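You operate a simulated robot arm through the tools that you are given. There is no shell and no other tool.

You run a simulated two-armed robot. Do the job below in one go: nothing can be reset, and whatever is moved stays where it is left.

JOB
Hold the red banded bowl on the tray of the left cart steady with one hand and put the blue corner pad from the tray of the right cart in it with the other.
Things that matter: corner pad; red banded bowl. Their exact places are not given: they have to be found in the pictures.

Only the result counts: the job must be done as asked and must still hold three seconds after the hand-in. Knocking over, shifting, dropping, spilling or breaking anything else fails it.

ROBOT AND FRAMES
Two 7-joint arms with two-finger parallel grippers on one trunk, on a base that moves. Base frame: it is fixed to the floor where the robot stands at the start and does not move with it; the origin is under the middle of the robot, x ahead of it, y to its left, z up; the surface under the hand at the start is at about z = 722. Units: mm, rad, N and s.
The left shoulder is at the start at [110, 169, 1450], the right one opposite. With the tool pointing down near the work surface each hand reaches from about 300 to 680 mm from the robot's upright axis, wherever it stands, measured 20 degrees to its own side. Places, roughly: red banded bowl [1000, 1000, 750]. Payload 1.57 kg a hand.
Tool frame (each hand has its own): the origin (TCP) lies between the finger pads and is the grasp point; the fingertips stand 30 mm ahead of it; z points along the fingers, y is the line along which they close. The gripper opens to 80 mm. The fingers are 17 mm wide and 12 mm thick; the gripper's body (40 by 82 mm) begins 80 mm behind the TCP.
Orientation is that of the tool frame in the base frame, as a unit quaternion [w, x, y, z]. With the fingers straight down and closing along the base's y, the tool's x points along the base's -x, its y along +y and its z along -z.

CONTROLS
- The arms move only by the tool play_rows. It takes "left_rows", "right_rows" or both (then of equal length, played together; a hand with none holds still); each is a list of rows, each a list of 7 numbers: the shift along the tool's x, y, z in units of 50 mm (1.0 is 50 mm), then the turn, a rotation vector about the tool's x, y, z in units of 6 degrees (1.0 is 6 degrees), then the gripper command, from -1 (fully open) to 1 (shut), values between in proportion. In form: [[x, y, z, ax, ay, az, claw], ...]. A call has 1 to 20 rows; each row shifts and turns the commanded pose from where the row before left it, along the tool's axes as they then stand. A call with a number of a shift or a turn outside -1 to 1 is refused whole. A row lasts 0.2 s, in which the tool goes at most 50 mm and 0.15 rad; a call with a longer step from one row to the next is refused whole, and so is a gripper value outside its range. A pose out of reach is approached as far as the arm can. The call stops where the force on the tool passes 40 N (or 10 N more than at its start, if that is more) or the arm is blocked; 0.2 s more then pass. Each finger travels about 72 mm/s and halts on what it meets, pressing with about 23 N; the grip force reading is that of the motor and also rises with nothing between the fingers. The clock runs only during rows and for 0.2 s after the last one: add rows that do not move to give the fingers time. It gives the time, the measured TCP pose, the force on the tool (base axes), the opening and the grip force at its end, in the units of the frame above (readings bear some noise), with the torque about the TCP (base axes, N m) and any sound that the robot's microphone picked up.
- Cameras (640 x 400 px; columns grow to the right, rows downward): "scene" is now at [156, -2.1, 1631.5]; the picture's right is [-0.03, -1.00, 0.00], its down [-0.77, 0.02, -0.63] and it looks along [0.63, -0.02, -0.77] (base axes); focal length 253 px, centre (320, 200). "left" rides on the left gripper at [72, 7, -122] in its tool frame; the picture's right is [-0.09, 1.00, 0.00], its down [-0.84, -0.08, -0.54] and it looks along [-0.54, -0.05, 0.84] (tool axes); focal length 238 px, centre (320, 200). "right" rides on the right gripper at [72, -7, -122] in its tool frame; the picture's right is [0.09, 1.00, 0.00], its down [-0.84, 0.08, -0.54] and it looks along [-0.54, 0.05, 0.84] (tool axes); focal length 238 px, centre (320, 200).
- capture(camera): a new picture of that camera. It takes no simulated time.
- slide_trunk(by): slides the trunk up (or, below 0, down) by that many mm; the arms and the scene camera ride with it, the base frame stays. It gives what a move gives, with no picture.
- steer(legs): drives the robot by 1 to 6 legs, each [ahead, left, turn to the left] in mm, mm and rad, along the robot's own axes; the way and the turn of a leg run together, so that a leg with both is an arc; at most 1500 mm and 3.142 rad a leg. The arms and the cameras ride along, it lands a little off, and it stops where it bumps. It gives what a move gives.
- pan_tilt(pan, tilt): turns the head with the scene camera to pan (to the left, within 1.501 rad either way) and tilt (down, from -0.506 to 1.204), counted from straight ahead of the robot. It gives what a move gives.
- locate(camera, pixels): there is no depth. For up to 12 entries [column, row, z] of the newest picture of that camera ("zoom" is the newest enlarged one), the place [x, y] in the base frame at which the ray of that pixel passes the height z, good to about 3 mm. It takes no simulated time.
- close_up(camera, box): a new picture of the part [left, top, right, bottom] of that camera's present view, enlarged. It takes no simulated time.
- job_done(): hands the job in; it is judged then, once.

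Unless the task says otherwise, let go and move clear before handing in.

The tools are called as name(argument=value, ...) on one line, values as JSON. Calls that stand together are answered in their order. play_rows: Moves the arms, as the interface text tells. Its arguments: {"type":"object","properties":{"left_rows":{"type":"array","items":{"type":"array","items":{"type":"number"}}},"right_rows":{"type":"array","items":{"type":"array","items":{"type":"number"}}}},"required":[]} The other tools are called the same way: slide_trunk (by) moves the trunk up or down; steer (legs) drives the base; pan_tilt (pan, tilt) turns the head that bears the scene camera; capture (camera) takes a picture; locate (camera, pixels) gives the place at which the rays of pixels pass given heights; close_up (camera, box) takes an enlarged picture of a part of a camera's view; job_done () hands the job in.

At the start:

```text
t: 0.0
left_position: [669.4, 195.3, 1018.4]
left_orientation: [0.0, -0.001, 1.0, 0.001]
left_wrist_force: [0.9, -0.5, -0.1]
left_ft_torque: [0.02, 0.01, 0.0]
left_opening: 80.2
left_gripper_force: 0.0
right_position: [518.9, -274.0, 945.7]
right_orientation: [0.0, 0.0, 1.0, -0.001]
right_wrist_force: [0.3, -0.4, 0.2]
right_ft_torque: [-0.02, 0.0, -0.04]
right_opening: 80.2
right_gripper_force: 0.1
trunk travel left (down, up): [-764.0, 126.0]
robot x, y, heading: [-1.8, -0.7, 0.004]
head pan, tilt (commanded): [-0.03, 0.887]
```

scene: 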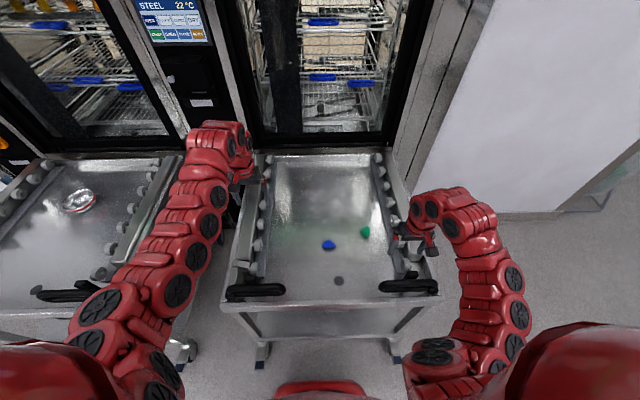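
right: 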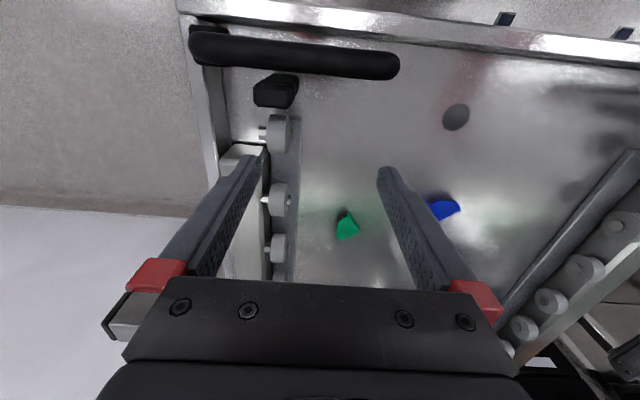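
left: 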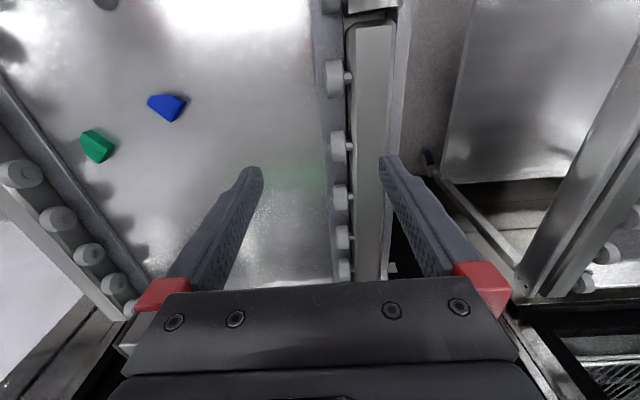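

The scene picture shows the blue pad near (329, 244), a green pad near (365, 231), and the red banded bowl near (78, 201) on the left cart. I'll locate these and take enlarged views.

locate(camera="scene", pixels=[[329, 244, 722], [365, 231, 722], [78, 201, 740], [339, 281, 722], [222, 308, 722], [438, 300, 722], [272, 158, 722], [380, 155, 722]])

close_up(camera="scene", box=[220, 140, 440, 320])

close_up(camera="scene", box=[0, 140, 220, 320])

```text
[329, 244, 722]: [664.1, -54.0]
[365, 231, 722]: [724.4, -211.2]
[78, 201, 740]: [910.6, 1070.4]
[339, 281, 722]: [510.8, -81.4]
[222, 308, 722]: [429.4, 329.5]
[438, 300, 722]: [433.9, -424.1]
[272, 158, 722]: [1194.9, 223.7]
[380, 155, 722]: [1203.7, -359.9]
```

```text
2.22 times, centred on (330, 230) of scene
```

zoom: 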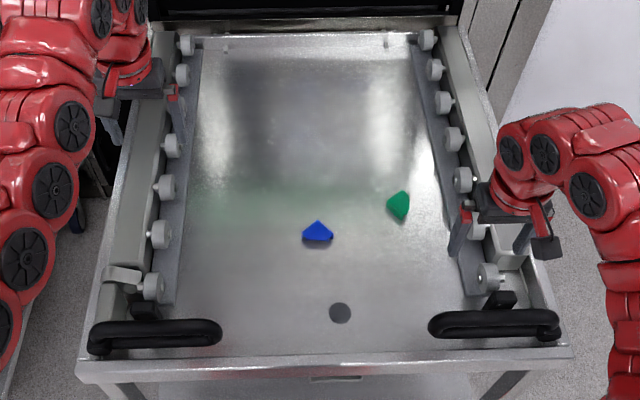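

```text
2.22 times, centred on (110, 230) of scene
```

zoom: 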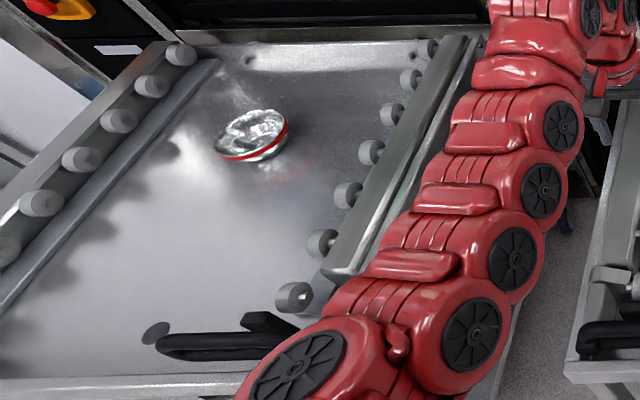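

The blue pad is at about (664, -54) and the bowl is about 1.4 m away to the left. I'll tilt the head to check the clearance between my base and the carts.

pan_tilt(pan=0.0, tilt=1.2)

capture(camera="scene")

close_up(camera="right", box=[320, 150, 520, 275])

```text
t: 0.8
left_position: [669.4, 194.9, 1019.7]
left_orientation: [0.0, -0.001, 1.0, 0.0]
left_wrist_force: [0.1, -0.7, 0.1]
left_ft_torque: [0.0, -0.03, 0.03]
left_opening: 80.1
left_gripper_force: 0.0
right_position: [518.8, -274.1, 946.0]
right_orientation: [0.0, 0.0, 1.0, 0.0]
right_wrist_force: [0.5, 0.2, 0.1]
right_ft_torque: [-0.03, 0.02, 0.02]
right_opening: 80.1
right_gripper_force: 0.1
trunk travel left (down, up): [-764.0, 126.0]
robot x, y, heading: [-1.3, -1.4, -0.002]
head pan, tilt (commanded): [0.0, 1.201]
```

```text
taken
```

scene: 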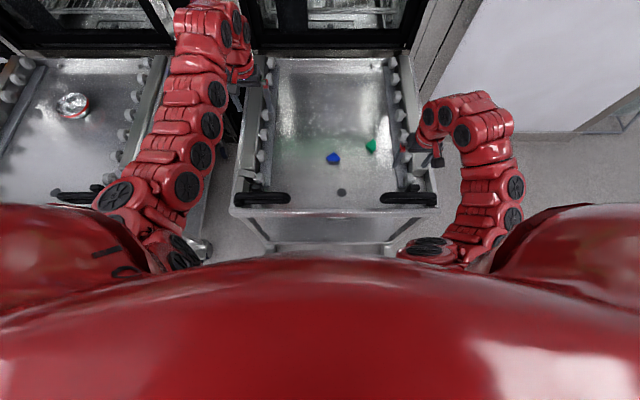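

```text
3.20 times, centred on (420, 212) of right
```

zoom: 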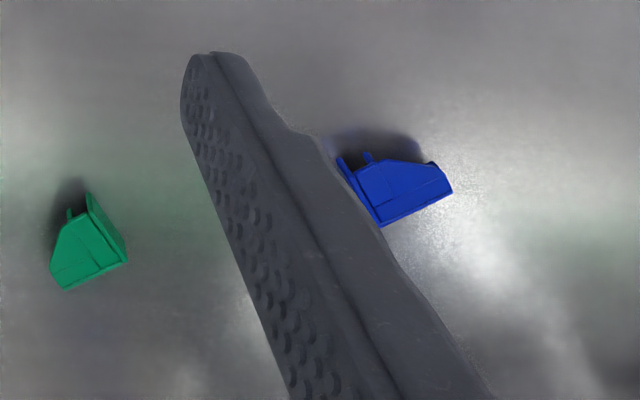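

The blue pad shows clearly in the right wrist zoom at about (400, 190). It looks like a small open corner piece. I'll look left at the other cart to plan the drive.

pan_tilt(pan=0.85, tilt=0.75)

capture(camera="scene")

```text
t: 2.0
left_position: [669.8, 193.9, 1020.2]
left_orientation: [-0.001, 0.0, 1.0, 0.0]
left_wrist_force: [0.4, 0.1, -1.0]
left_ft_torque: [0.03, -0.03, 0.04]
left_opening: 79.9
left_gripper_force: 0.1
right_position: [519.2, -273.9, 944.3]
right_orientation: [-0.001, 0.0, 1.0, -0.001]
right_wrist_force: [-1.1, -0.3, 0.3]
right_ft_torque: [0.01, 0.02, 0.02]
right_opening: 79.8
right_gripper_force: 0.0
trunk travel left (down, up): [-764.0, 126.0]
robot x, y, heading: [1.4, -0.2, 0.0]
head pan, tilt (commanded): [0.85, 0.75]
```

```text
taken
```

scene: 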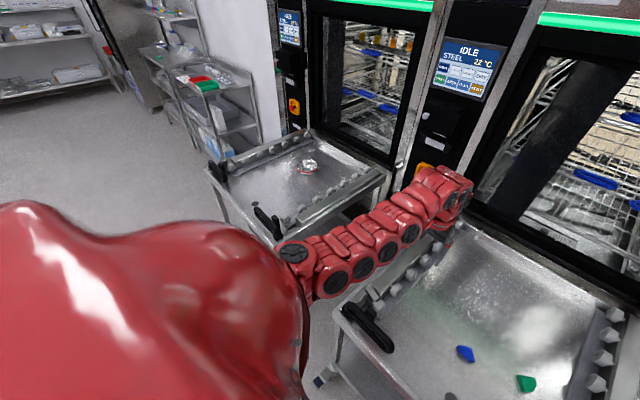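

The left cart is visible with the bowl at about (309, 167), and there is open floor on its near side. I'll locate the cart's corners and the bowl and zoom in.

locate(camera="scene", pixels=[[309, 173, 722], [309, 167, 740], [205, 172, 722], [288, 242, 722], [386, 172, 722], [301, 133, 722], [466, 353, 722], [335, 300, 722], [260, 215, 722], [330, 395, 0], [296, 250, 0]])

close_up(camera="scene", box=[190, 110, 400, 250])

close_up(camera="scene", box=[270, 140, 350, 190])

```text
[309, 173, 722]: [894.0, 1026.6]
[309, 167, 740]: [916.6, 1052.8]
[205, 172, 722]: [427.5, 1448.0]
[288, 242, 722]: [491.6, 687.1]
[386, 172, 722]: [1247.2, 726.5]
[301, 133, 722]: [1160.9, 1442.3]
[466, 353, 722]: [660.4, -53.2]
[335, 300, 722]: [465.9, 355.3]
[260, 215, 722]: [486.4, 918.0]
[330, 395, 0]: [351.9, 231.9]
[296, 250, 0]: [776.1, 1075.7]
```

```text
2.86 times, centred on (295, 180) of scene
```

zoom: 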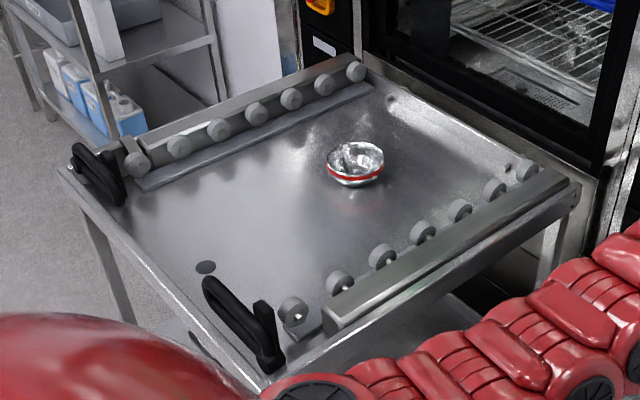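

```text
8.00 times, centred on (310, 165) of scene
```

zoom: 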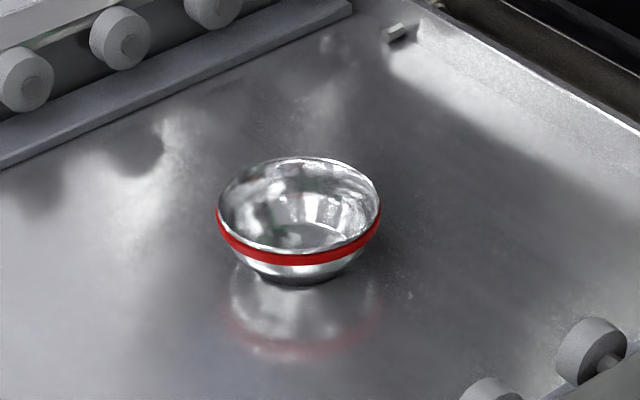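

The bowl is a small steel one with a red band at the rim. I'll estimate its rim height, centre and size from this zoom.

locate(camera="zoom", pixels=[[293, 268, 722], [298, 205, 762], [298, 205, 757], [298, 205, 767], [298, 205, 772], [216, 205, 762], [381, 200, 762], [300, 255, 762], [298, 157, 762], [293, 286, 722], [245, 265, 722], [342, 265, 722]])

```text
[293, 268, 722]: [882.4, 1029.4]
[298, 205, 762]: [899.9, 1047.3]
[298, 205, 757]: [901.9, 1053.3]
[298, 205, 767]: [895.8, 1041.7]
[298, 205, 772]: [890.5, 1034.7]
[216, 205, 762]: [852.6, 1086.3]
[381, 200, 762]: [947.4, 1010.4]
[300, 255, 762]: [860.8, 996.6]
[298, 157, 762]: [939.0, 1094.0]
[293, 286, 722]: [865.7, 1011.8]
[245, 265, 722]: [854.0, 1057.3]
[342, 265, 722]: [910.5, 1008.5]
```

The bowl is about 120 mm across at the rim and centred near (890, 1033). The pad is slightly beyond the right hand's comfortable reach, so I'll raise both hands, move the right hand over toward the pad, then lower the trunk.

play_rows(left_rows=[[0, 0.2, -0.4, 0, 0, 0, -1], [0, 0.2, -0.4, 0, 0, 0, -1], [0, 0.2, -0.4, 0, 0, 0, -1], [0, 0.2, -0.4, 0, 0, 0, -1], [0, 0.2, -0.4, 0, 0, 0, -1], [0, 0.2, -0.4, 0, 0, 0, -1]], right_rows=[[-0.35, 0.7, -0.35, 0, 0, 0, -1], [-0.35, 0.7, -0.35, 0, 0, 0, -1], [-0.35, 0.7, -0.35, 0, 0, 0, -1], [-0.35, 0.7, -0.35, 0, 0, 0, -1], [-0.35, 0.7, -0.35, 0, 0, 0, -1], [-0.35, 0.7, -0.35, 0, 0, 0, -1]])

slide_trunk(by=-150)

capture(camera="right")

capture(camera="scene")

```text
t: 3.4
left_position: [670.4, 258.3, 1139.5]
left_orientation: [-0.001, -0.001, 1.0, -0.001]
left_wrist_force: [0.0, -0.4, 0.5]
left_ft_torque: [-0.03, -0.02, -0.01]
left_opening: 80.1
left_gripper_force: 0.0
right_position: [625.8, -58.3, 993.1]
right_orientation: [-0.001, -0.001, 1.0, -0.002]
right_wrist_force: [-0.2, 1.8, 0.2]
right_ft_torque: [-0.01, -0.01, -0.01]
right_opening: 80.1
right_gripper_force: 0.1
right hand out of reach, approached as far as the arm can: row 1, 2, 3, 4, 5
trunk travel left (down, up): [-764.0, 126.0]
robot x, y, heading: [5.9, -0.1, 0.002]
head pan, tilt (commanded): [0.85, 0.75]
```

```text
t: 5.1
left_position: [670.6, 254.6, 988.0]
left_orientation: [-0.001, 0.0, 1.0, 0.0]
left_wrist_force: [-0.5, 0.1, 0.2]
left_ft_torque: [0.01, 0.03, 0.01]
left_opening: 79.9
left_gripper_force: 0.1
right_position: [626.3, -61.2, 841.8]
right_orientation: [0.0, 0.0, 1.0, 0.0]
right_wrist_force: [-0.2, -0.5, -0.1]
right_ft_torque: [0.0, 0.03, 0.0]
right_opening: 80.0
right_gripper_force: 0.1
trunk travel left (down, up): [-614.0, 276.0]
robot x, y, heading: [0.3, 1.6, 0.002]
head pan, tilt (commanded): [0.85, 0.75]
```

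```text
taken
```

right: 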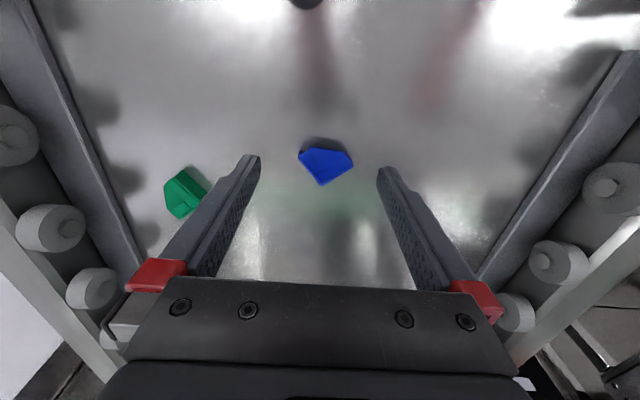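

```text
taken
```

scene: 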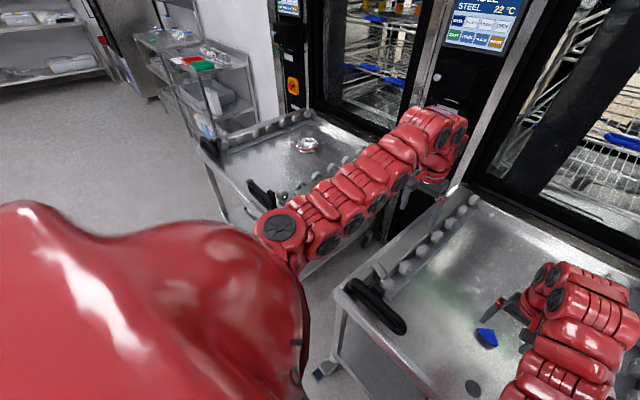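

The right hand is now above the tray with the pad at about (326, 165) in its view. I'll zoom in to measure the pad's shape and position.

close_up(camera="right", box=[278, 125, 374, 185])

locate(camera="zoom", pixels=[[140, 150, 722], [460, 150, 722], [310, 390, 722], [310, 270, 722]])

```text
6.67 times, centred on (326, 155) of right
```

zoom: 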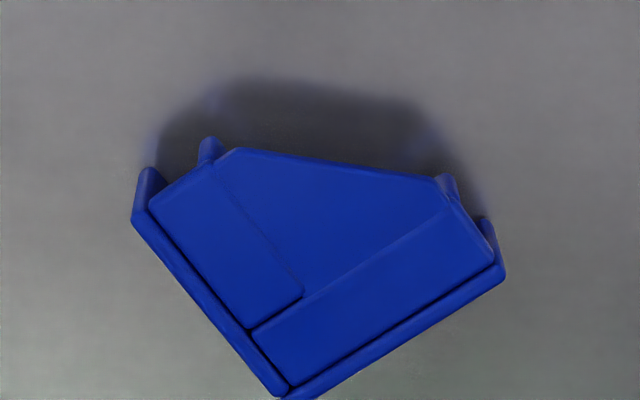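

```text
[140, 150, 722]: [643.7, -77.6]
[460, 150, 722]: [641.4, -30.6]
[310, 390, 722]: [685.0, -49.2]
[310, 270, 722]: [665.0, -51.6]
```

The pad is a chamfered square of about 35 mm with its corner pointing away from me. I'll grip across the left outer wall and the opposite short end, so I need the key points at pad height.

locate(camera="zoom", pixels=[[132, 220, 738], [285, 396, 738], [505, 275, 738], [440, 180, 742], [235, 150, 742], [360, 285, 738], [310, 270, 738], [470, 225, 738], [250, 345, 738]])

close_up(camera="scene", box=[446, 311, 526, 361])

```text
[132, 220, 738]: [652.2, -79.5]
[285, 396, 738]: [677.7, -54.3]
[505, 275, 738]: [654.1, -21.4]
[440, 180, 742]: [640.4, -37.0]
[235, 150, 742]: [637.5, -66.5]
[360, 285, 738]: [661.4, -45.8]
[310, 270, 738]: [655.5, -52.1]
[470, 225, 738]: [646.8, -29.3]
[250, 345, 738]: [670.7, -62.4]
```

```text
8.00 times, centred on (486, 336) of scene
```

zoom: 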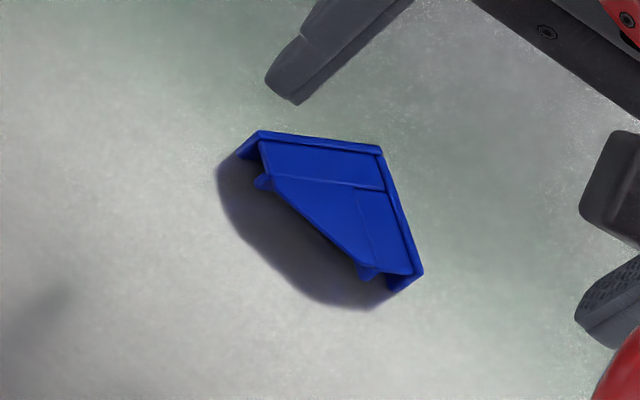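

The scene zoom shows the same piece from the other side, with a top plate and two outer walls. I'll triangulate its height by comparing the two views.

locate(camera="zoom", pixels=[[380, 147, 738], [380, 147, 745], [380, 147, 752], [423, 272, 738], [423, 272, 745], [260, 131, 738], [260, 131, 745], [395, 290, 722], [238, 155, 722]])

capture(camera="right")

locate(camera="right", pixels=[[320.8, 184.4, 738], [320.8, 184.4, 745], [320.8, 184.4, 752], [297.8, 158, 738], [297.8, 158, 745], [353.8, 166.2, 738], [353.8, 166.2, 745]])

```text
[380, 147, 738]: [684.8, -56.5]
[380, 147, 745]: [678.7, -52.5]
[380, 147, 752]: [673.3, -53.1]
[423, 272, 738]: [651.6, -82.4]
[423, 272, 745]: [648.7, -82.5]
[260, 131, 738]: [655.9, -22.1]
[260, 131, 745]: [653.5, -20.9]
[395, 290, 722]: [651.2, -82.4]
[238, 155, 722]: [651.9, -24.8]
```

```text
taken
```

right: 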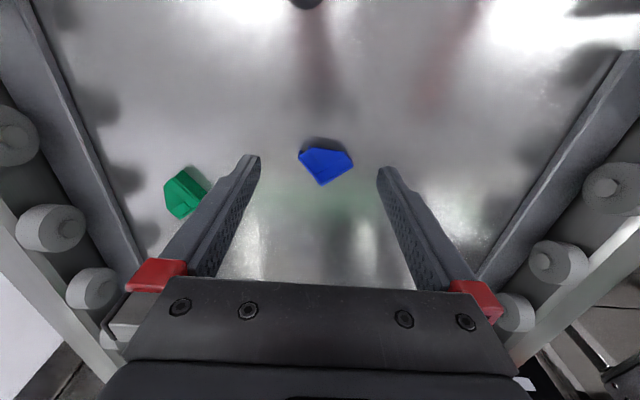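

```text
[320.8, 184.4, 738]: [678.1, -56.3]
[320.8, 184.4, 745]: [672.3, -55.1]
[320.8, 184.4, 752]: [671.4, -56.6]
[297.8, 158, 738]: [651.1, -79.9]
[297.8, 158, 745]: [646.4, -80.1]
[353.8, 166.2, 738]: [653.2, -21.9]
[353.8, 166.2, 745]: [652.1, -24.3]
```

Both views agree that the pad top is at about z=742, its corner at (678, -55) and its ends at (650, -81) and (653, -22). I'll yaw the right gripper 40° so it closes along the pad's edge and centre it at (658.5, -44.5), still up high.

play_rows(right_rows=[[0, 0, 0, 0, 0, -0.952, -1], [0, 0, 0, 0, 0, -0.952, -1], [0, 0, 0, 0, 0, -0.952, -1], [0, 0, 0, 0, 0, -0.952, -1], [0, 0, 0, 0, 0, -0.952, -1], [0, 0, 0, 0, 0, -0.952, -1], [0, 0, 0, 0, 0, -0.952, -1], [-0.35, -0.08, 0, 0, 0, 0, -1], [-0.36, -0.09, 0.2, 0, 0, 0, -1], [0, 0, 0.4, 0, 0, 0, -1], [0, 0, 0, 0, 0, 0, -1]])

capture(camera="right")

```text
t: 7.5
left_position: [671.0, 255.6, 988.2]
left_orientation: [-0.001, -0.001, 1.0, 0.0]
left_wrist_force: [-0.1, -0.3, 0.1]
left_ft_torque: [-0.03, -0.01, 0.01]
left_opening: 79.7
left_gripper_force: 0.1
right_position: [658.0, -43.7, 813.4]
right_orientation: [-0.001, -0.341, 0.94, 0.0]
right_wrist_force: [0.3, -0.1, -1.4]
right_ft_torque: [-0.01, 0.0, -0.03]
right_opening: 80.2
right_gripper_force: 0.0
trunk travel left (down, up): [-614.0, 276.0]
robot x, y, heading: [-1.0, 2.5, 0.0]
head pan, tilt (commanded): [0.85, 0.75]
```

```text
taken
```

right: 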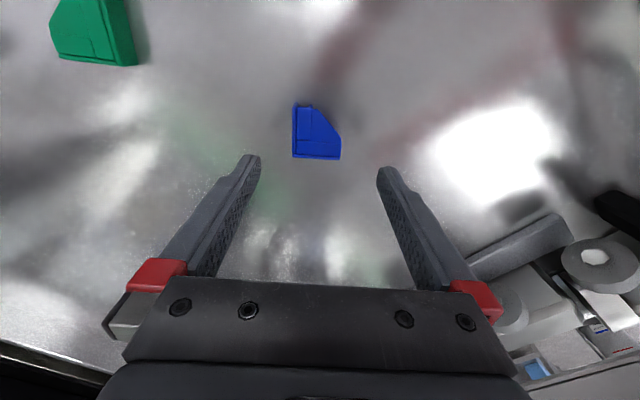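

The gripper is aligned: the pad spans columns 293-341 between the fingers, and the grip point projects to about row 146, level with the short edge. I'll descend to about z=755 before closing.

play_rows(right_rows=[[0, 0, 0.4, 0, 0, 0, -1], [0, 0, 0.4, 0, 0, 0, -1], [0, 0, 0.2, 0, 0, 0, -1], [0, 0, 0.15, 0, 0, 0, -1], [0, 0, 0, 0, 0, 0, -1]])

capture(camera="right")

```text
t: 8.7
left_position: [669.4, 255.9, 989.3]
left_orientation: [-0.001, -0.001, 1.0, 0.0]
left_wrist_force: [-0.5, 0.5, -0.4]
left_ft_torque: [0.0, -0.03, 0.03]
left_opening: 80.3
left_gripper_force: 0.1
right_position: [658.4, -45.8, 755.3]
right_orientation: [-0.001, -0.342, 0.94, 0.0]
right_wrist_force: [0.0, -0.2, 0.7]
right_ft_torque: [-0.01, 0.01, 0.01]
right_opening: 79.7
right_gripper_force: 0.0
trunk travel left (down, up): [-614.0, 276.0]
robot x, y, heading: [-0.2, 0.6, -0.001]
head pan, tilt (commanded): [0.85, 0.75]
```

```text
taken
```

right: 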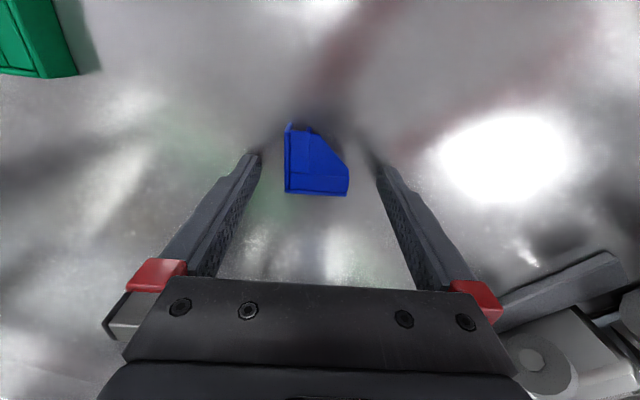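

The pad sits squarely between the fingers with the tips about 3 mm above the tray. I'll close the gripper.

play_rows(right_rows=[[0, 0, 0, 0, 0, 0, -0.3], [0, 0, 0, 0, 0, 0, 0], [0, 0, 0, 0, 0, 0, 0.5], [0, 0, 0, 0, 0, 0, 1], [0, 0, 0, 0, 0, 0, 1], [0, 0, 0, 0, 0, 0, 1]])

capture(camera="right")

```text
t: 10.1
left_position: [670.5, 255.5, 988.4]
left_orientation: [0.0, 0.0, 1.0, 0.0]
left_wrist_force: [-0.5, 0.0, 0.3]
left_ft_torque: [-0.01, -0.03, -0.01]
left_opening: 80.1
left_gripper_force: 0.0
right_position: [657.1, -43.4, 755.2]
right_orientation: [0.0, -0.342, 0.94, -0.001]
right_wrist_force: [-0.1, 0.4, 0.2]
right_ft_torque: [-0.08, 0.01, 0.01]
right_opening: 40.7
right_gripper_force: 23.3
trunk travel left (down, up): [-614.0, 276.0]
robot x, y, heading: [-2.6, -1.4, 0.008]
head pan, tilt (commanded): [0.85, 0.75]
```

```text
taken
```

right: 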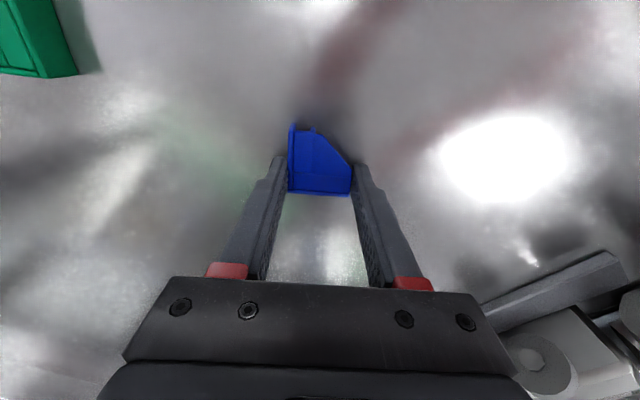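

The gripper stopped at 40.7 mm opening with 23 N, so the pad is held. I'll lift it slowly and check that it came up.

play_rows(right_rows=[[0, 0, -0.2, 0, 0, 0, 1], [0, 0, -0.4, 0, 0, 0, 1], [0, 0, -0.6, 0, 0, 0, 1], [0, 0, -0.8, 0, 0, 0, 1], [0, 0, -0.8, 0, 0, 0, 1], [0, 0, -0.8, 0, 0, 0, 1]])

capture(camera="right")

```text
t: 11.5
left_position: [670.7, 256.1, 988.8]
left_orientation: [0.001, -0.001, 1.0, 0.001]
left_wrist_force: [-0.8, 0.0, 0.1]
left_ft_torque: [-0.02, -0.02, 0.03]
left_opening: 79.9
left_gripper_force: 0.1
right_position: [657.4, -45.2, 933.6]
right_orientation: [-0.001, -0.342, 0.94, -0.001]
right_wrist_force: [-0.1, 1.3, -0.8]
right_ft_torque: [-0.01, 0.02, -0.01]
right_opening: 40.8
right_gripper_force: 22.6
trunk travel left (down, up): [-614.0, 276.0]
robot x, y, heading: [0.4, -0.1, -0.003]
head pan, tilt (commanded): [0.85, 0.75]
```

```text
taken
```

right: 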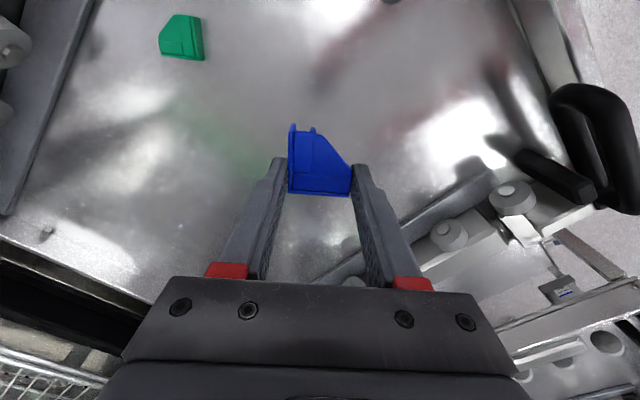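

The pad is up and firmly held at 40.8 mm. I'll raise the trunk for clearance and look left along the path before driving.

slide_trunk(by=200)

pan_tilt(pan=1.5, tilt=0.5)

capture(camera="scene")

```text
t: 13.7
left_position: [670.8, 254.9, 1188.3]
left_orientation: [-0.001, -0.002, 1.0, 0.0]
left_wrist_force: [-0.8, 1.3, 0.0]
left_ft_torque: [0.01, 0.0, 0.02]
left_opening: 79.8
left_gripper_force: 0.1
right_position: [658.7, -45.8, 1133.7]
right_orientation: [-0.001, -0.342, 0.94, 0.0]
right_wrist_force: [0.0, 0.9, -0.3]
right_ft_torque: [0.02, -0.01, 0.04]
right_opening: 40.6
right_gripper_force: 22.5
trunk travel left (down, up): [-814.0, 76.0]
robot x, y, heading: [-1.3, -2.7, -0.002]
head pan, tilt (commanded): [0.85, 0.75]
```

```text
t: 14.7
left_position: [670.9, 255.3, 1188.6]
left_orientation: [-0.001, 0.0, 1.0, 0.0]
left_wrist_force: [0.1, -0.3, -1.2]
left_ft_torque: [0.0, 0.01, 0.01]
left_opening: 80.1
left_gripper_force: 0.0
right_position: [658.4, -45.6, 1133.6]
right_orientation: [0.0, -0.342, 0.94, 0.0]
right_wrist_force: [-0.6, 0.3, 0.5]
right_ft_torque: [0.0, -0.02, -0.01]
right_opening: 40.7
right_gripper_force: 22.7
trunk travel left (down, up): [-814.0, 76.0]
robot x, y, heading: [2.0, 3.4, 0.0]
head pan, tilt (commanded): [1.499, 0.499]
```

```text
taken
```

scene: 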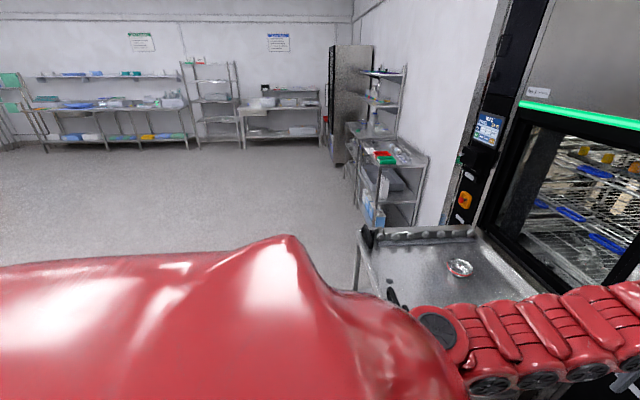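

The floor to the left is open. I'll back off a little and then drive left about 1040 mm to face the left cart.

steer(legs=[[-80, 0, 0], [0, 1040, 0]])

pan_tilt(pan=0.0, tilt=0.95)

capture(camera="scene")

capture(camera="right")

capture(camera="left")

```text
t: 20.8
left_position: [598.9, 1294.4, 1188.8]
left_orientation: [0.0, 0.006, 1.0, 0.0]
left_wrist_force: [0.4, -0.5, -0.5]
left_ft_torque: [0.0, 0.0, -0.02]
left_opening: 79.9
left_gripper_force: 0.1
right_position: [582.1, 993.6, 1134.0]
right_orientation: [0.001, -0.336, 0.942, 0.001]
right_wrist_force: [-0.2, -0.7, -0.4]
right_ft_torque: [0.01, 0.03, 0.01]
right_opening: 40.5
right_gripper_force: 22.8
trunk travel left (down, up): [-814.0, 76.0]
robot x, y, heading: [-73.5, 1046.6, -0.014]
head pan, tilt (commanded): [1.499, 0.499]
```

```text
t: 22.4
left_position: [597.9, 1294.2, 1189.6]
left_orientation: [-0.001, 0.007, 1.0, 0.0]
left_wrist_force: [0.7, 0.1, -0.1]
left_ft_torque: [-0.02, -0.02, 0.01]
left_opening: 79.9
left_gripper_force: 0.0
right_position: [582.6, 992.5, 1132.9]
right_orientation: [-0.001, -0.335, 0.942, -0.001]
right_wrist_force: [1.3, 0.1, 0.6]
right_ft_torque: [-0.02, 0.02, -0.02]
right_opening: 40.8
right_gripper_force: 23.0
trunk travel left (down, up): [-814.0, 76.0]
robot x, y, heading: [-72.5, 1045.5, -0.013]
head pan, tilt (commanded): [0.0, 0.949]
```

```text
taken
```

scene: 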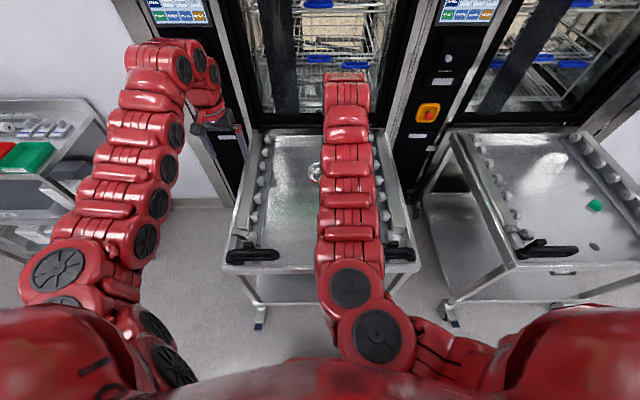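

```text
taken
```

right: 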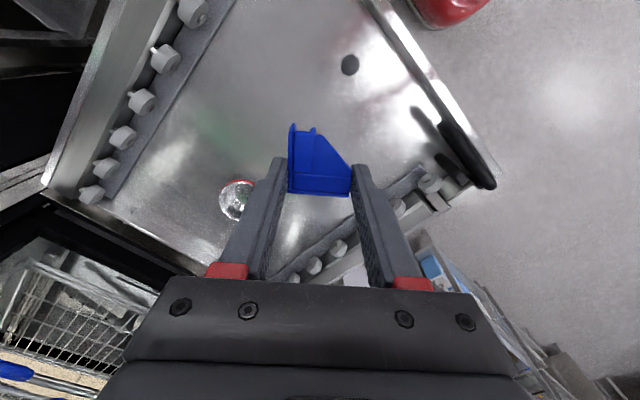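

```text
taken
```

left: 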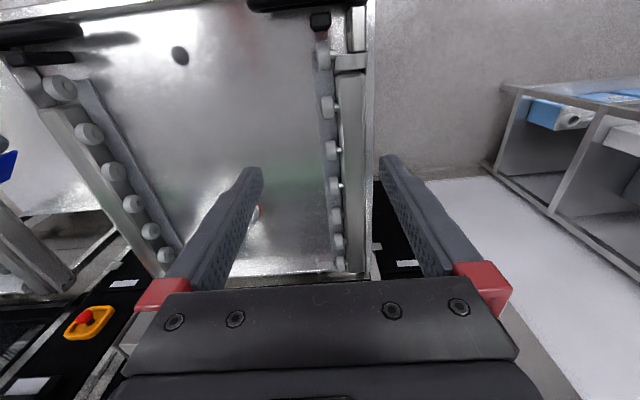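

The robot stands before the left cart; the bowl shows at about (315, 170) in the scene view, partly behind the right arm. I'll locate the cart's front edge and foot to know how far I can advance.

locate(camera="scene", pixels=[[259, 328, 0], [262, 312, 0], [228, 272, 722], [300, 272, 722], [415, 270, 722], [452, 325, 0], [250, 255, 780], [315, 172, 762], [278, 261, 780], [388, 258, 780]])

close_up(camera="scene", box=[210, 120, 430, 340])

```text
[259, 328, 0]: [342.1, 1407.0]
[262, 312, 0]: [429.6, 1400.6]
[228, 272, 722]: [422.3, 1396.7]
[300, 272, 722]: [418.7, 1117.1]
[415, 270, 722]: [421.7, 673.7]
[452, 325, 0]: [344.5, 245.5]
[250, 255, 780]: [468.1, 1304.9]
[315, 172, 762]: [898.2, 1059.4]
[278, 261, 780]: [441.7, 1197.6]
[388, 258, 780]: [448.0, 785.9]
```

```text
1.82 times, centred on (320, 230) of scene
```

zoom: 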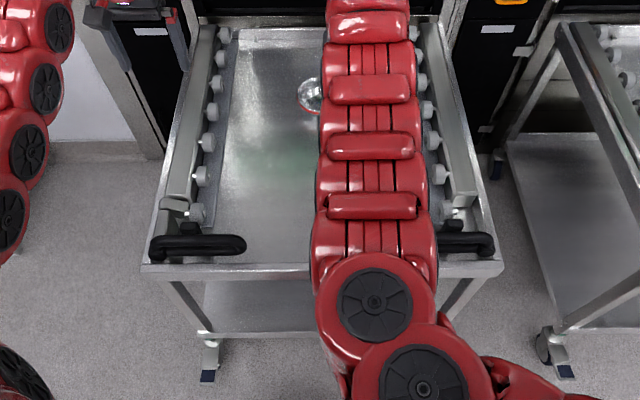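

The cart's front edge is at x≈420 and its feet at x≈342. Standing at x≈0 cleared the identical right cart at the start, so I'll advance about 75 mm to the same distance and straighten the heading.

steer(legs=[[72, 0, 0.013]])

capture(camera="scene")

```text
t: 23.4
left_position: [663.1, 1302.7, 1190.0]
left_orientation: [0.001, -0.001, 1.0, 0.0]
left_wrist_force: [-0.6, -0.1, 0.5]
left_ft_torque: [0.01, -0.01, -0.02]
left_opening: 79.8
left_gripper_force: 0.1
right_position: [652.1, 1000.8, 1135.0]
right_orientation: [0.001, -0.342, 0.94, -0.001]
right_wrist_force: [0.0, -0.4, 0.3]
right_ft_torque: [-0.03, -0.04, 0.02]
right_opening: 40.5
right_gripper_force: 22.9
trunk travel left (down, up): [-814.0, 76.0]
robot x, y, heading: [-4.5, 1044.4, -0.002]
head pan, tilt (commanded): [0.0, 0.949]
```

```text
taken
```

scene: 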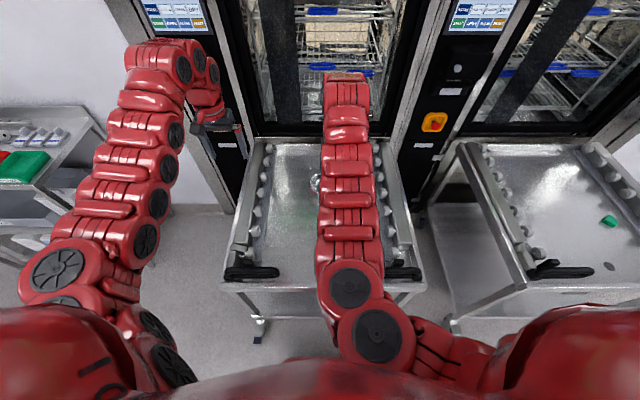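

The robot is at x≈-4, clear of the cart. I'll undo the right hand's yaw, move it right to uncover the bowl, and bring the left hand inward, all up high.

play_rows(left_rows=[[0, -0.2, 0, 0, 0, 0, -1], [0, -0.2, 0, 0, 0, 0, -1], [0, -0.2, 0, 0, 0, 0, -1], [0, -0.2, 0, 0, 0, 0, -1], [0, -0.2, 0, 0, 0, 0, -1], [0, -0.2, 0, 0, 0, 0, -1], [0, -0.2, 0, 0, 0, 0, -1], [0, -0.1, 0, 0, 0, 0, -1], [0, -0.1, 0, 0, 0, 0, -1], [0, 0, 0, 0, 0, 0, -1], [0, 0, 0, 0, 0, 0, -1], [0, 0, 0, 0, 0, 0, -1]], right_rows=[[0, 0, 0, 0, 0, 0.952, 1], [0, 0, 0, 0, 0, 0.952, 1], [0, 0, 0, 0, 0, 0.952, 1], [0, 0, 0, 0, 0, 0.952, 1], [0, 0, 0, 0, 0, 0.952, 1], [0, 0, 0, 0, 0, 0.952, 1], [0, 0, 0, 0, 0, 0.952, 1], [0.1, -0.4, 0, 0, 0, 0, 1], [0.1, -0.4, 0, 0, 0, 0, 1], [0.1, -0.4, 0, 0, 0, 0, 1], [0.1, -0.4, 0, 0, 0, 0, 1], [0.1, -0.4, 0, 0, 0, 0, 1]])

capture(camera="scene")

```text
t: 26.0
left_position: [665.8, 1223.3, 1187.9]
left_orientation: [-0.001, -0.001, 1.0, -0.001]
left_wrist_force: [-0.4, 0.0, 0.8]
left_ft_torque: [0.04, -0.03, 0.0]
left_opening: 80.0
left_gripper_force: 0.0
right_position: [636.5, 932.0, 1134.2]
right_orientation: [0.0, 0.0, 1.0, -0.001]
right_wrist_force: [-0.8, 1.1, 0.1]
right_ft_torque: [0.01, 0.0, 0.0]
right_opening: 40.9
right_gripper_force: 23.1
right hand out of reach, approached as far as the arm can: row 11, 12
trunk travel left (down, up): [-814.0, 76.0]
robot x, y, heading: [-4.9, 1044.6, 0.0]
head pan, tilt (commanded): [0.0, 0.949]
```

```text
taken
```

scene: 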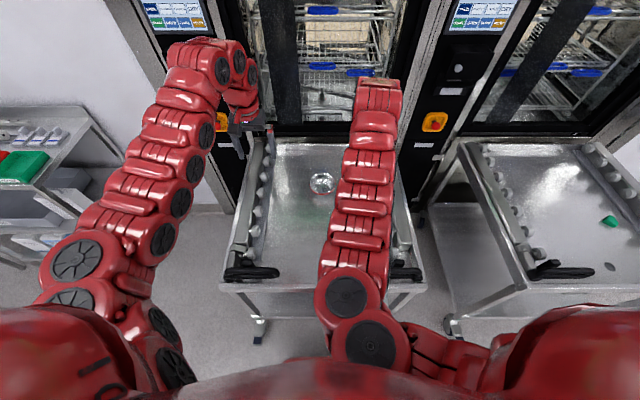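

The bowl is now fully visible at about (322, 183). I'll zoom in to measure it more precisely.

close_up(camera="scene", box=[282, 158, 362, 208])

```text
8.00 times, centred on (322, 183) of scene
```

zoom: 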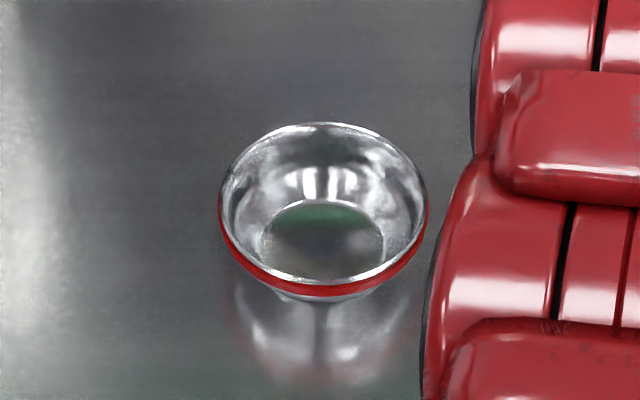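

I'll compute the rim and floor positions at several assumed heights to find the bowl's true centre and rim height.

locate(camera="zoom", pixels=[[220, 203, 765], [428, 203, 765], [324, 122, 765], [324, 284, 765], [324, 203, 760], [324, 203, 765], [324, 203, 770], [324, 203, 775], [322, 242, 724], [322, 198, 724], [262, 243, 724], [384, 243, 724]])

```text
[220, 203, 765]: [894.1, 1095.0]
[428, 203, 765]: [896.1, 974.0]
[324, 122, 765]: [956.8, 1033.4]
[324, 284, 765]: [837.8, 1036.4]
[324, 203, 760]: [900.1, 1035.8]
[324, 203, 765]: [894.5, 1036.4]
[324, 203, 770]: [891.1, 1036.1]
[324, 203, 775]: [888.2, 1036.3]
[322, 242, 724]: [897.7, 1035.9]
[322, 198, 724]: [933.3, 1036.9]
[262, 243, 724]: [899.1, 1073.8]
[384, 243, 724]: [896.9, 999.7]
```

The bowl's rim is about 120 mm across, centred near (891, 1036) at z≈770, with its floor near z≈725. I'll tilt both tools while still high: a 15° roll outward so they diverge, then a 36° pitch forward for reach.

play_rows(left_rows=[[0, 0, 0, 0.833, 0, 0, -1], [0, 0, 0, 0.833, 0, 0, -1], [0, 0, 0, 0.833, 0, 0, -1], [0, 0, 0, 0, -1, 0, -1], [0, 0, 0, 0, -1, 0, -1], [0, 0, 0, 0, -1, 0, -1], [0, 0, 0, 0, -1, 0, -1], [0, 0, 0, 0, -1, 0, -1], [0, 0, 0, 0, -1, 0, -1], [0, 0, 0, 0, 0, 0, -1]], right_rows=[[0, 0, 0, -0.833, 0, 0, 1], [0, 0, 0, -0.833, 0, 0, 1], [0, 0, 0, -0.833, 0, 0, 1], [0, 0, 0, 0, -1, 0, 1], [0, 0, 0, 0, -1, 0, 1], [0, 0, 0, 0, -1, 0, 1], [0, 0, 0, 0, -1, 0, 1], [0, 0, 0, 0, -1, 0, 1], [0, 0, 0, 0, -1, 0, 1], [0, 0, 0, 0, 0, 0, 1]])

capture(camera="scene")

capture(camera="right")

```text
t: 28.2
left_position: [691.9, 1246.6, 1185.7]
left_orientation: [0.306, -0.04, 0.943, -0.125]
left_wrist_force: [-0.1, 0.0, 0.0]
left_ft_torque: [0.04, -0.02, -0.01]
left_opening: 80.0
left_gripper_force: 0.1
left hand out of reach, approached as far as the arm can: row 6
right_position: [662.7, 951.4, 1126.0]
right_orientation: [0.306, 0.04, 0.943, 0.125]
right_wrist_force: [0.0, 0.2, -0.1]
right_ft_torque: [0.0, 0.01, 0.02]
right_opening: 40.1
right_gripper_force: 23.5
right hand out of reach, approached as far as the arm can: row 2, 4
trunk travel left (down, up): [-814.0, 76.0]
robot x, y, heading: [-4.8, 1047.0, 0.001]
head pan, tilt (commanded): [0.0, 0.949]
```

```text
taken
```

scene: 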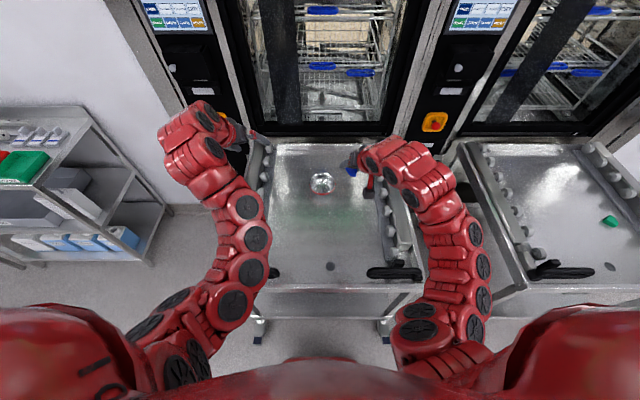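

```text
taken
```

right: 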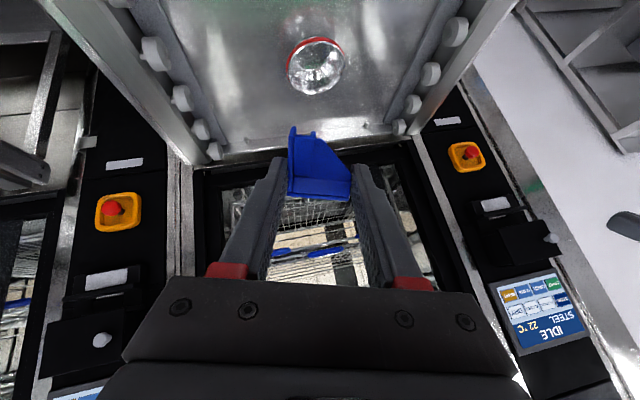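

Both tools are tilted as intended and the pad is still held at 40 mm. I'll lower the trunk in steps, checking clearance over the cart.

slide_trunk(by=-180)

capture(camera="scene")

capture(camera="left")

```text
t: 30.2
left_position: [690.7, 1247.0, 1007.9]
left_orientation: [0.306, -0.041, 0.943, -0.124]
left_wrist_force: [-0.8, 0.8, 0.0]
left_ft_torque: [0.01, 0.04, 0.01]
left_opening: 80.0
left_gripper_force: 0.1
right_position: [663.0, 951.2, 946.4]
right_orientation: [0.307, 0.039, 0.943, 0.124]
right_wrist_force: [0.4, -0.2, -0.3]
right_ft_torque: [-0.02, 0.02, -0.01]
right_opening: 40.4
right_gripper_force: 22.9
trunk travel left (down, up): [-634.0, 256.0]
robot x, y, heading: [-7.3, 1050.7, 0.002]
head pan, tilt (commanded): [0.0, 0.949]
```

```text
taken
```

scene: 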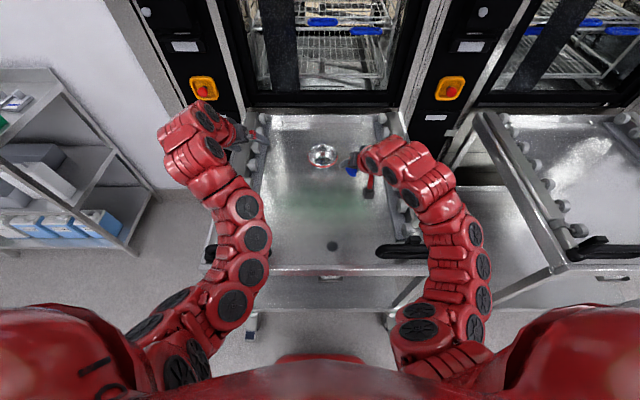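

```text
taken
```

left: 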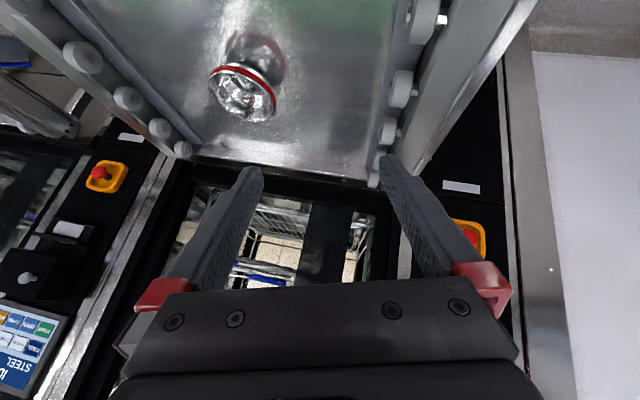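

Clearances look good and the bowl shows at about (243, 90) in the left hand's view. I'll move the left hand to a pre-grasp point about 100 mm back from the bowl's left rim along its tool axis.

play_rows(left_rows=[[-0.012, -0.278, 0.745, 0, 0, 0, -1], [-0.012, -0.278, 0.745, 0, 0, 0, -1], [-0.012, -0.278, 0.745, 0, 0, 0, -0.7], [-0.012, -0.278, 0.745, 0, 0, 0, -0.5], [-0.012, -0.278, 0.745, 0, 0, 0, -0.25], [-0.012, -0.278, 0.745, 0, 0, 0, -0.25], [0, 0, 0, 0, 0, 0, -0.25], [0, 0, 0, 0, 0, 0, -0.25]])

capture(camera="left")

capture(camera="scene")

```text
t: 32.0
left_position: [825.6, 1118.6, 855.7]
left_orientation: [0.306, -0.041, 0.943, -0.124]
left_wrist_force: [-0.7, 0.9, -0.7]
left_ft_torque: [-0.02, -0.05, 0.01]
left_opening: 50.3
left_gripper_force: 0.1
right_position: [664.7, 950.5, 946.1]
right_orientation: [0.306, 0.04, 0.943, 0.124]
right_wrist_force: [0.1, 0.0, -0.4]
right_ft_torque: [-0.01, 0.01, 0.0]
right_opening: 40.6
right_gripper_force: 23.2
trunk travel left (down, up): [-634.0, 256.0]
robot x, y, heading: [-5.8, 1049.6, -0.002]
head pan, tilt (commanded): [0.0, 0.949]
```

```text
taken
```

left: 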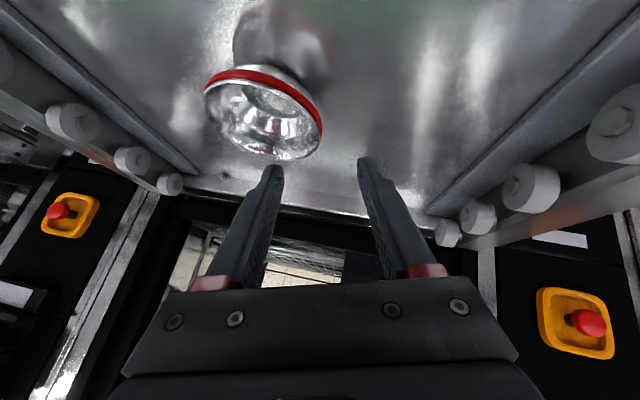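

```text
taken
```

scene: 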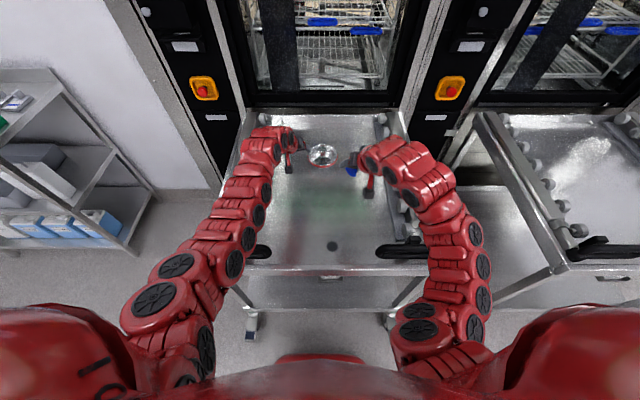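

The left hand reached the pre-grasp point, and the bowl's +y rim edge shows at about (322, 130), where I predicted (320, 136). I'll zoom in to verify the rim geometry.

close_up(camera="left", box=[184, 50, 344, 170])

locate(camera="left", pixels=[[322, 130, 768], [322, 130, 772], [204, 90, 770], [280, 158, 770], [255, 83, 770]])

```text
3.33 times, centred on (264, 110) of left
```

zoom: 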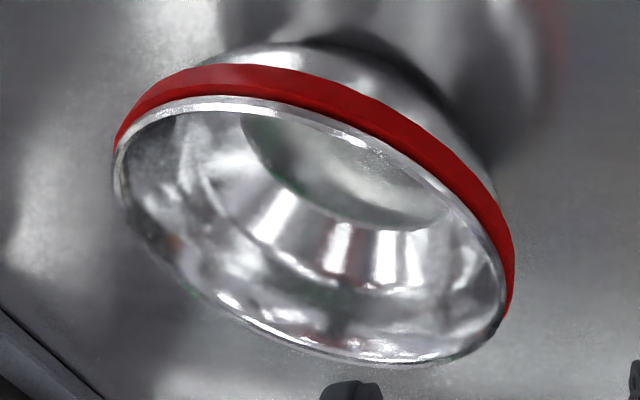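

```text
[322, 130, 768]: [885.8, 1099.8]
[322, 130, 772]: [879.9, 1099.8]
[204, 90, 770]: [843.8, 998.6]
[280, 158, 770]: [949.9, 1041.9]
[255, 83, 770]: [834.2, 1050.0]
```

The rim geometry matches, so I'll move the left hand in along its tool axis with the fingers 50 mm apart, straddling the bowl's left wall, then check before closing.

play_rows(left_rows=[[0.0172, 0.002, 0.45, 0, 0, 0, -0.25], [0.0172, 0.002, 0.45, 0, 0, 0, -0.25], [0.0172, 0.002, 0.4, 0, 0, 0, -0.25], [0.0172, 0.002, 0.35, 0, 0, 0, -0.25], [0.0172, 0.002, 0.322, 0, 0, 0, -0.25], [0, 0, 0, 0, 0, 0, -0.25]])

capture(camera="left")

close_up(camera="scene", box=[272, 125, 372, 187])

capture(camera="right")

```text
t: 33.4
left_position: [843.7, 1114.8, 821.6]
left_orientation: [0.306, -0.042, 0.943, -0.124]
left_wrist_force: [0.3, 0.3, -0.9]
left_ft_torque: [0.02, 0.01, 0.0]
left_opening: 49.7
left_gripper_force: 0.0
left hand out of reach, approached as far as the arm can: row 2, 3, 4, 5
right_position: [663.7, 950.8, 946.4]
right_orientation: [0.306, 0.04, 0.943, 0.124]
right_wrist_force: [0.6, 0.7, -0.6]
right_ft_torque: [-0.03, -0.01, 0.0]
right_opening: 40.5
right_gripper_force: 23.1
trunk travel left (down, up): [-634.0, 256.0]
robot x, y, heading: [-3.3, 1045.2, 0.002]
head pan, tilt (commanded): [0.0, 0.949]
```

```text
taken
```

left: 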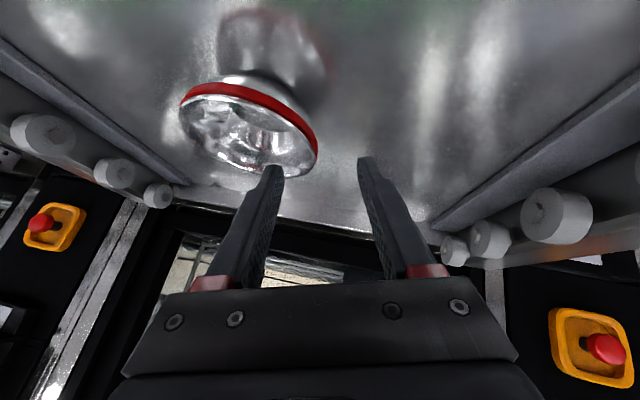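

```text
6.40 times, centred on (322, 156) of scene
```

zoom: 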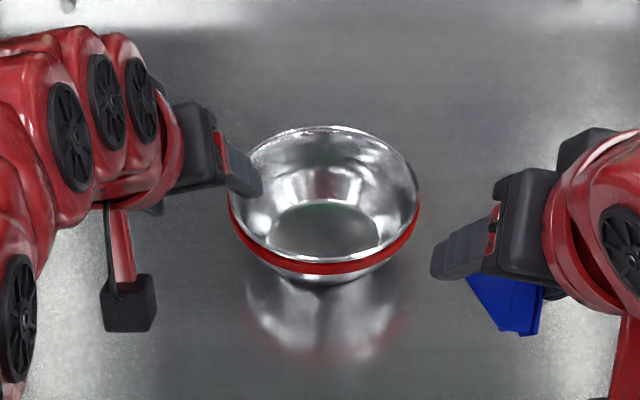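

```text
taken
```

right: 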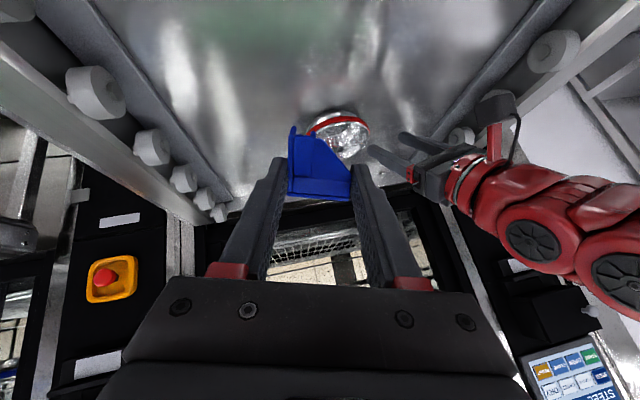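

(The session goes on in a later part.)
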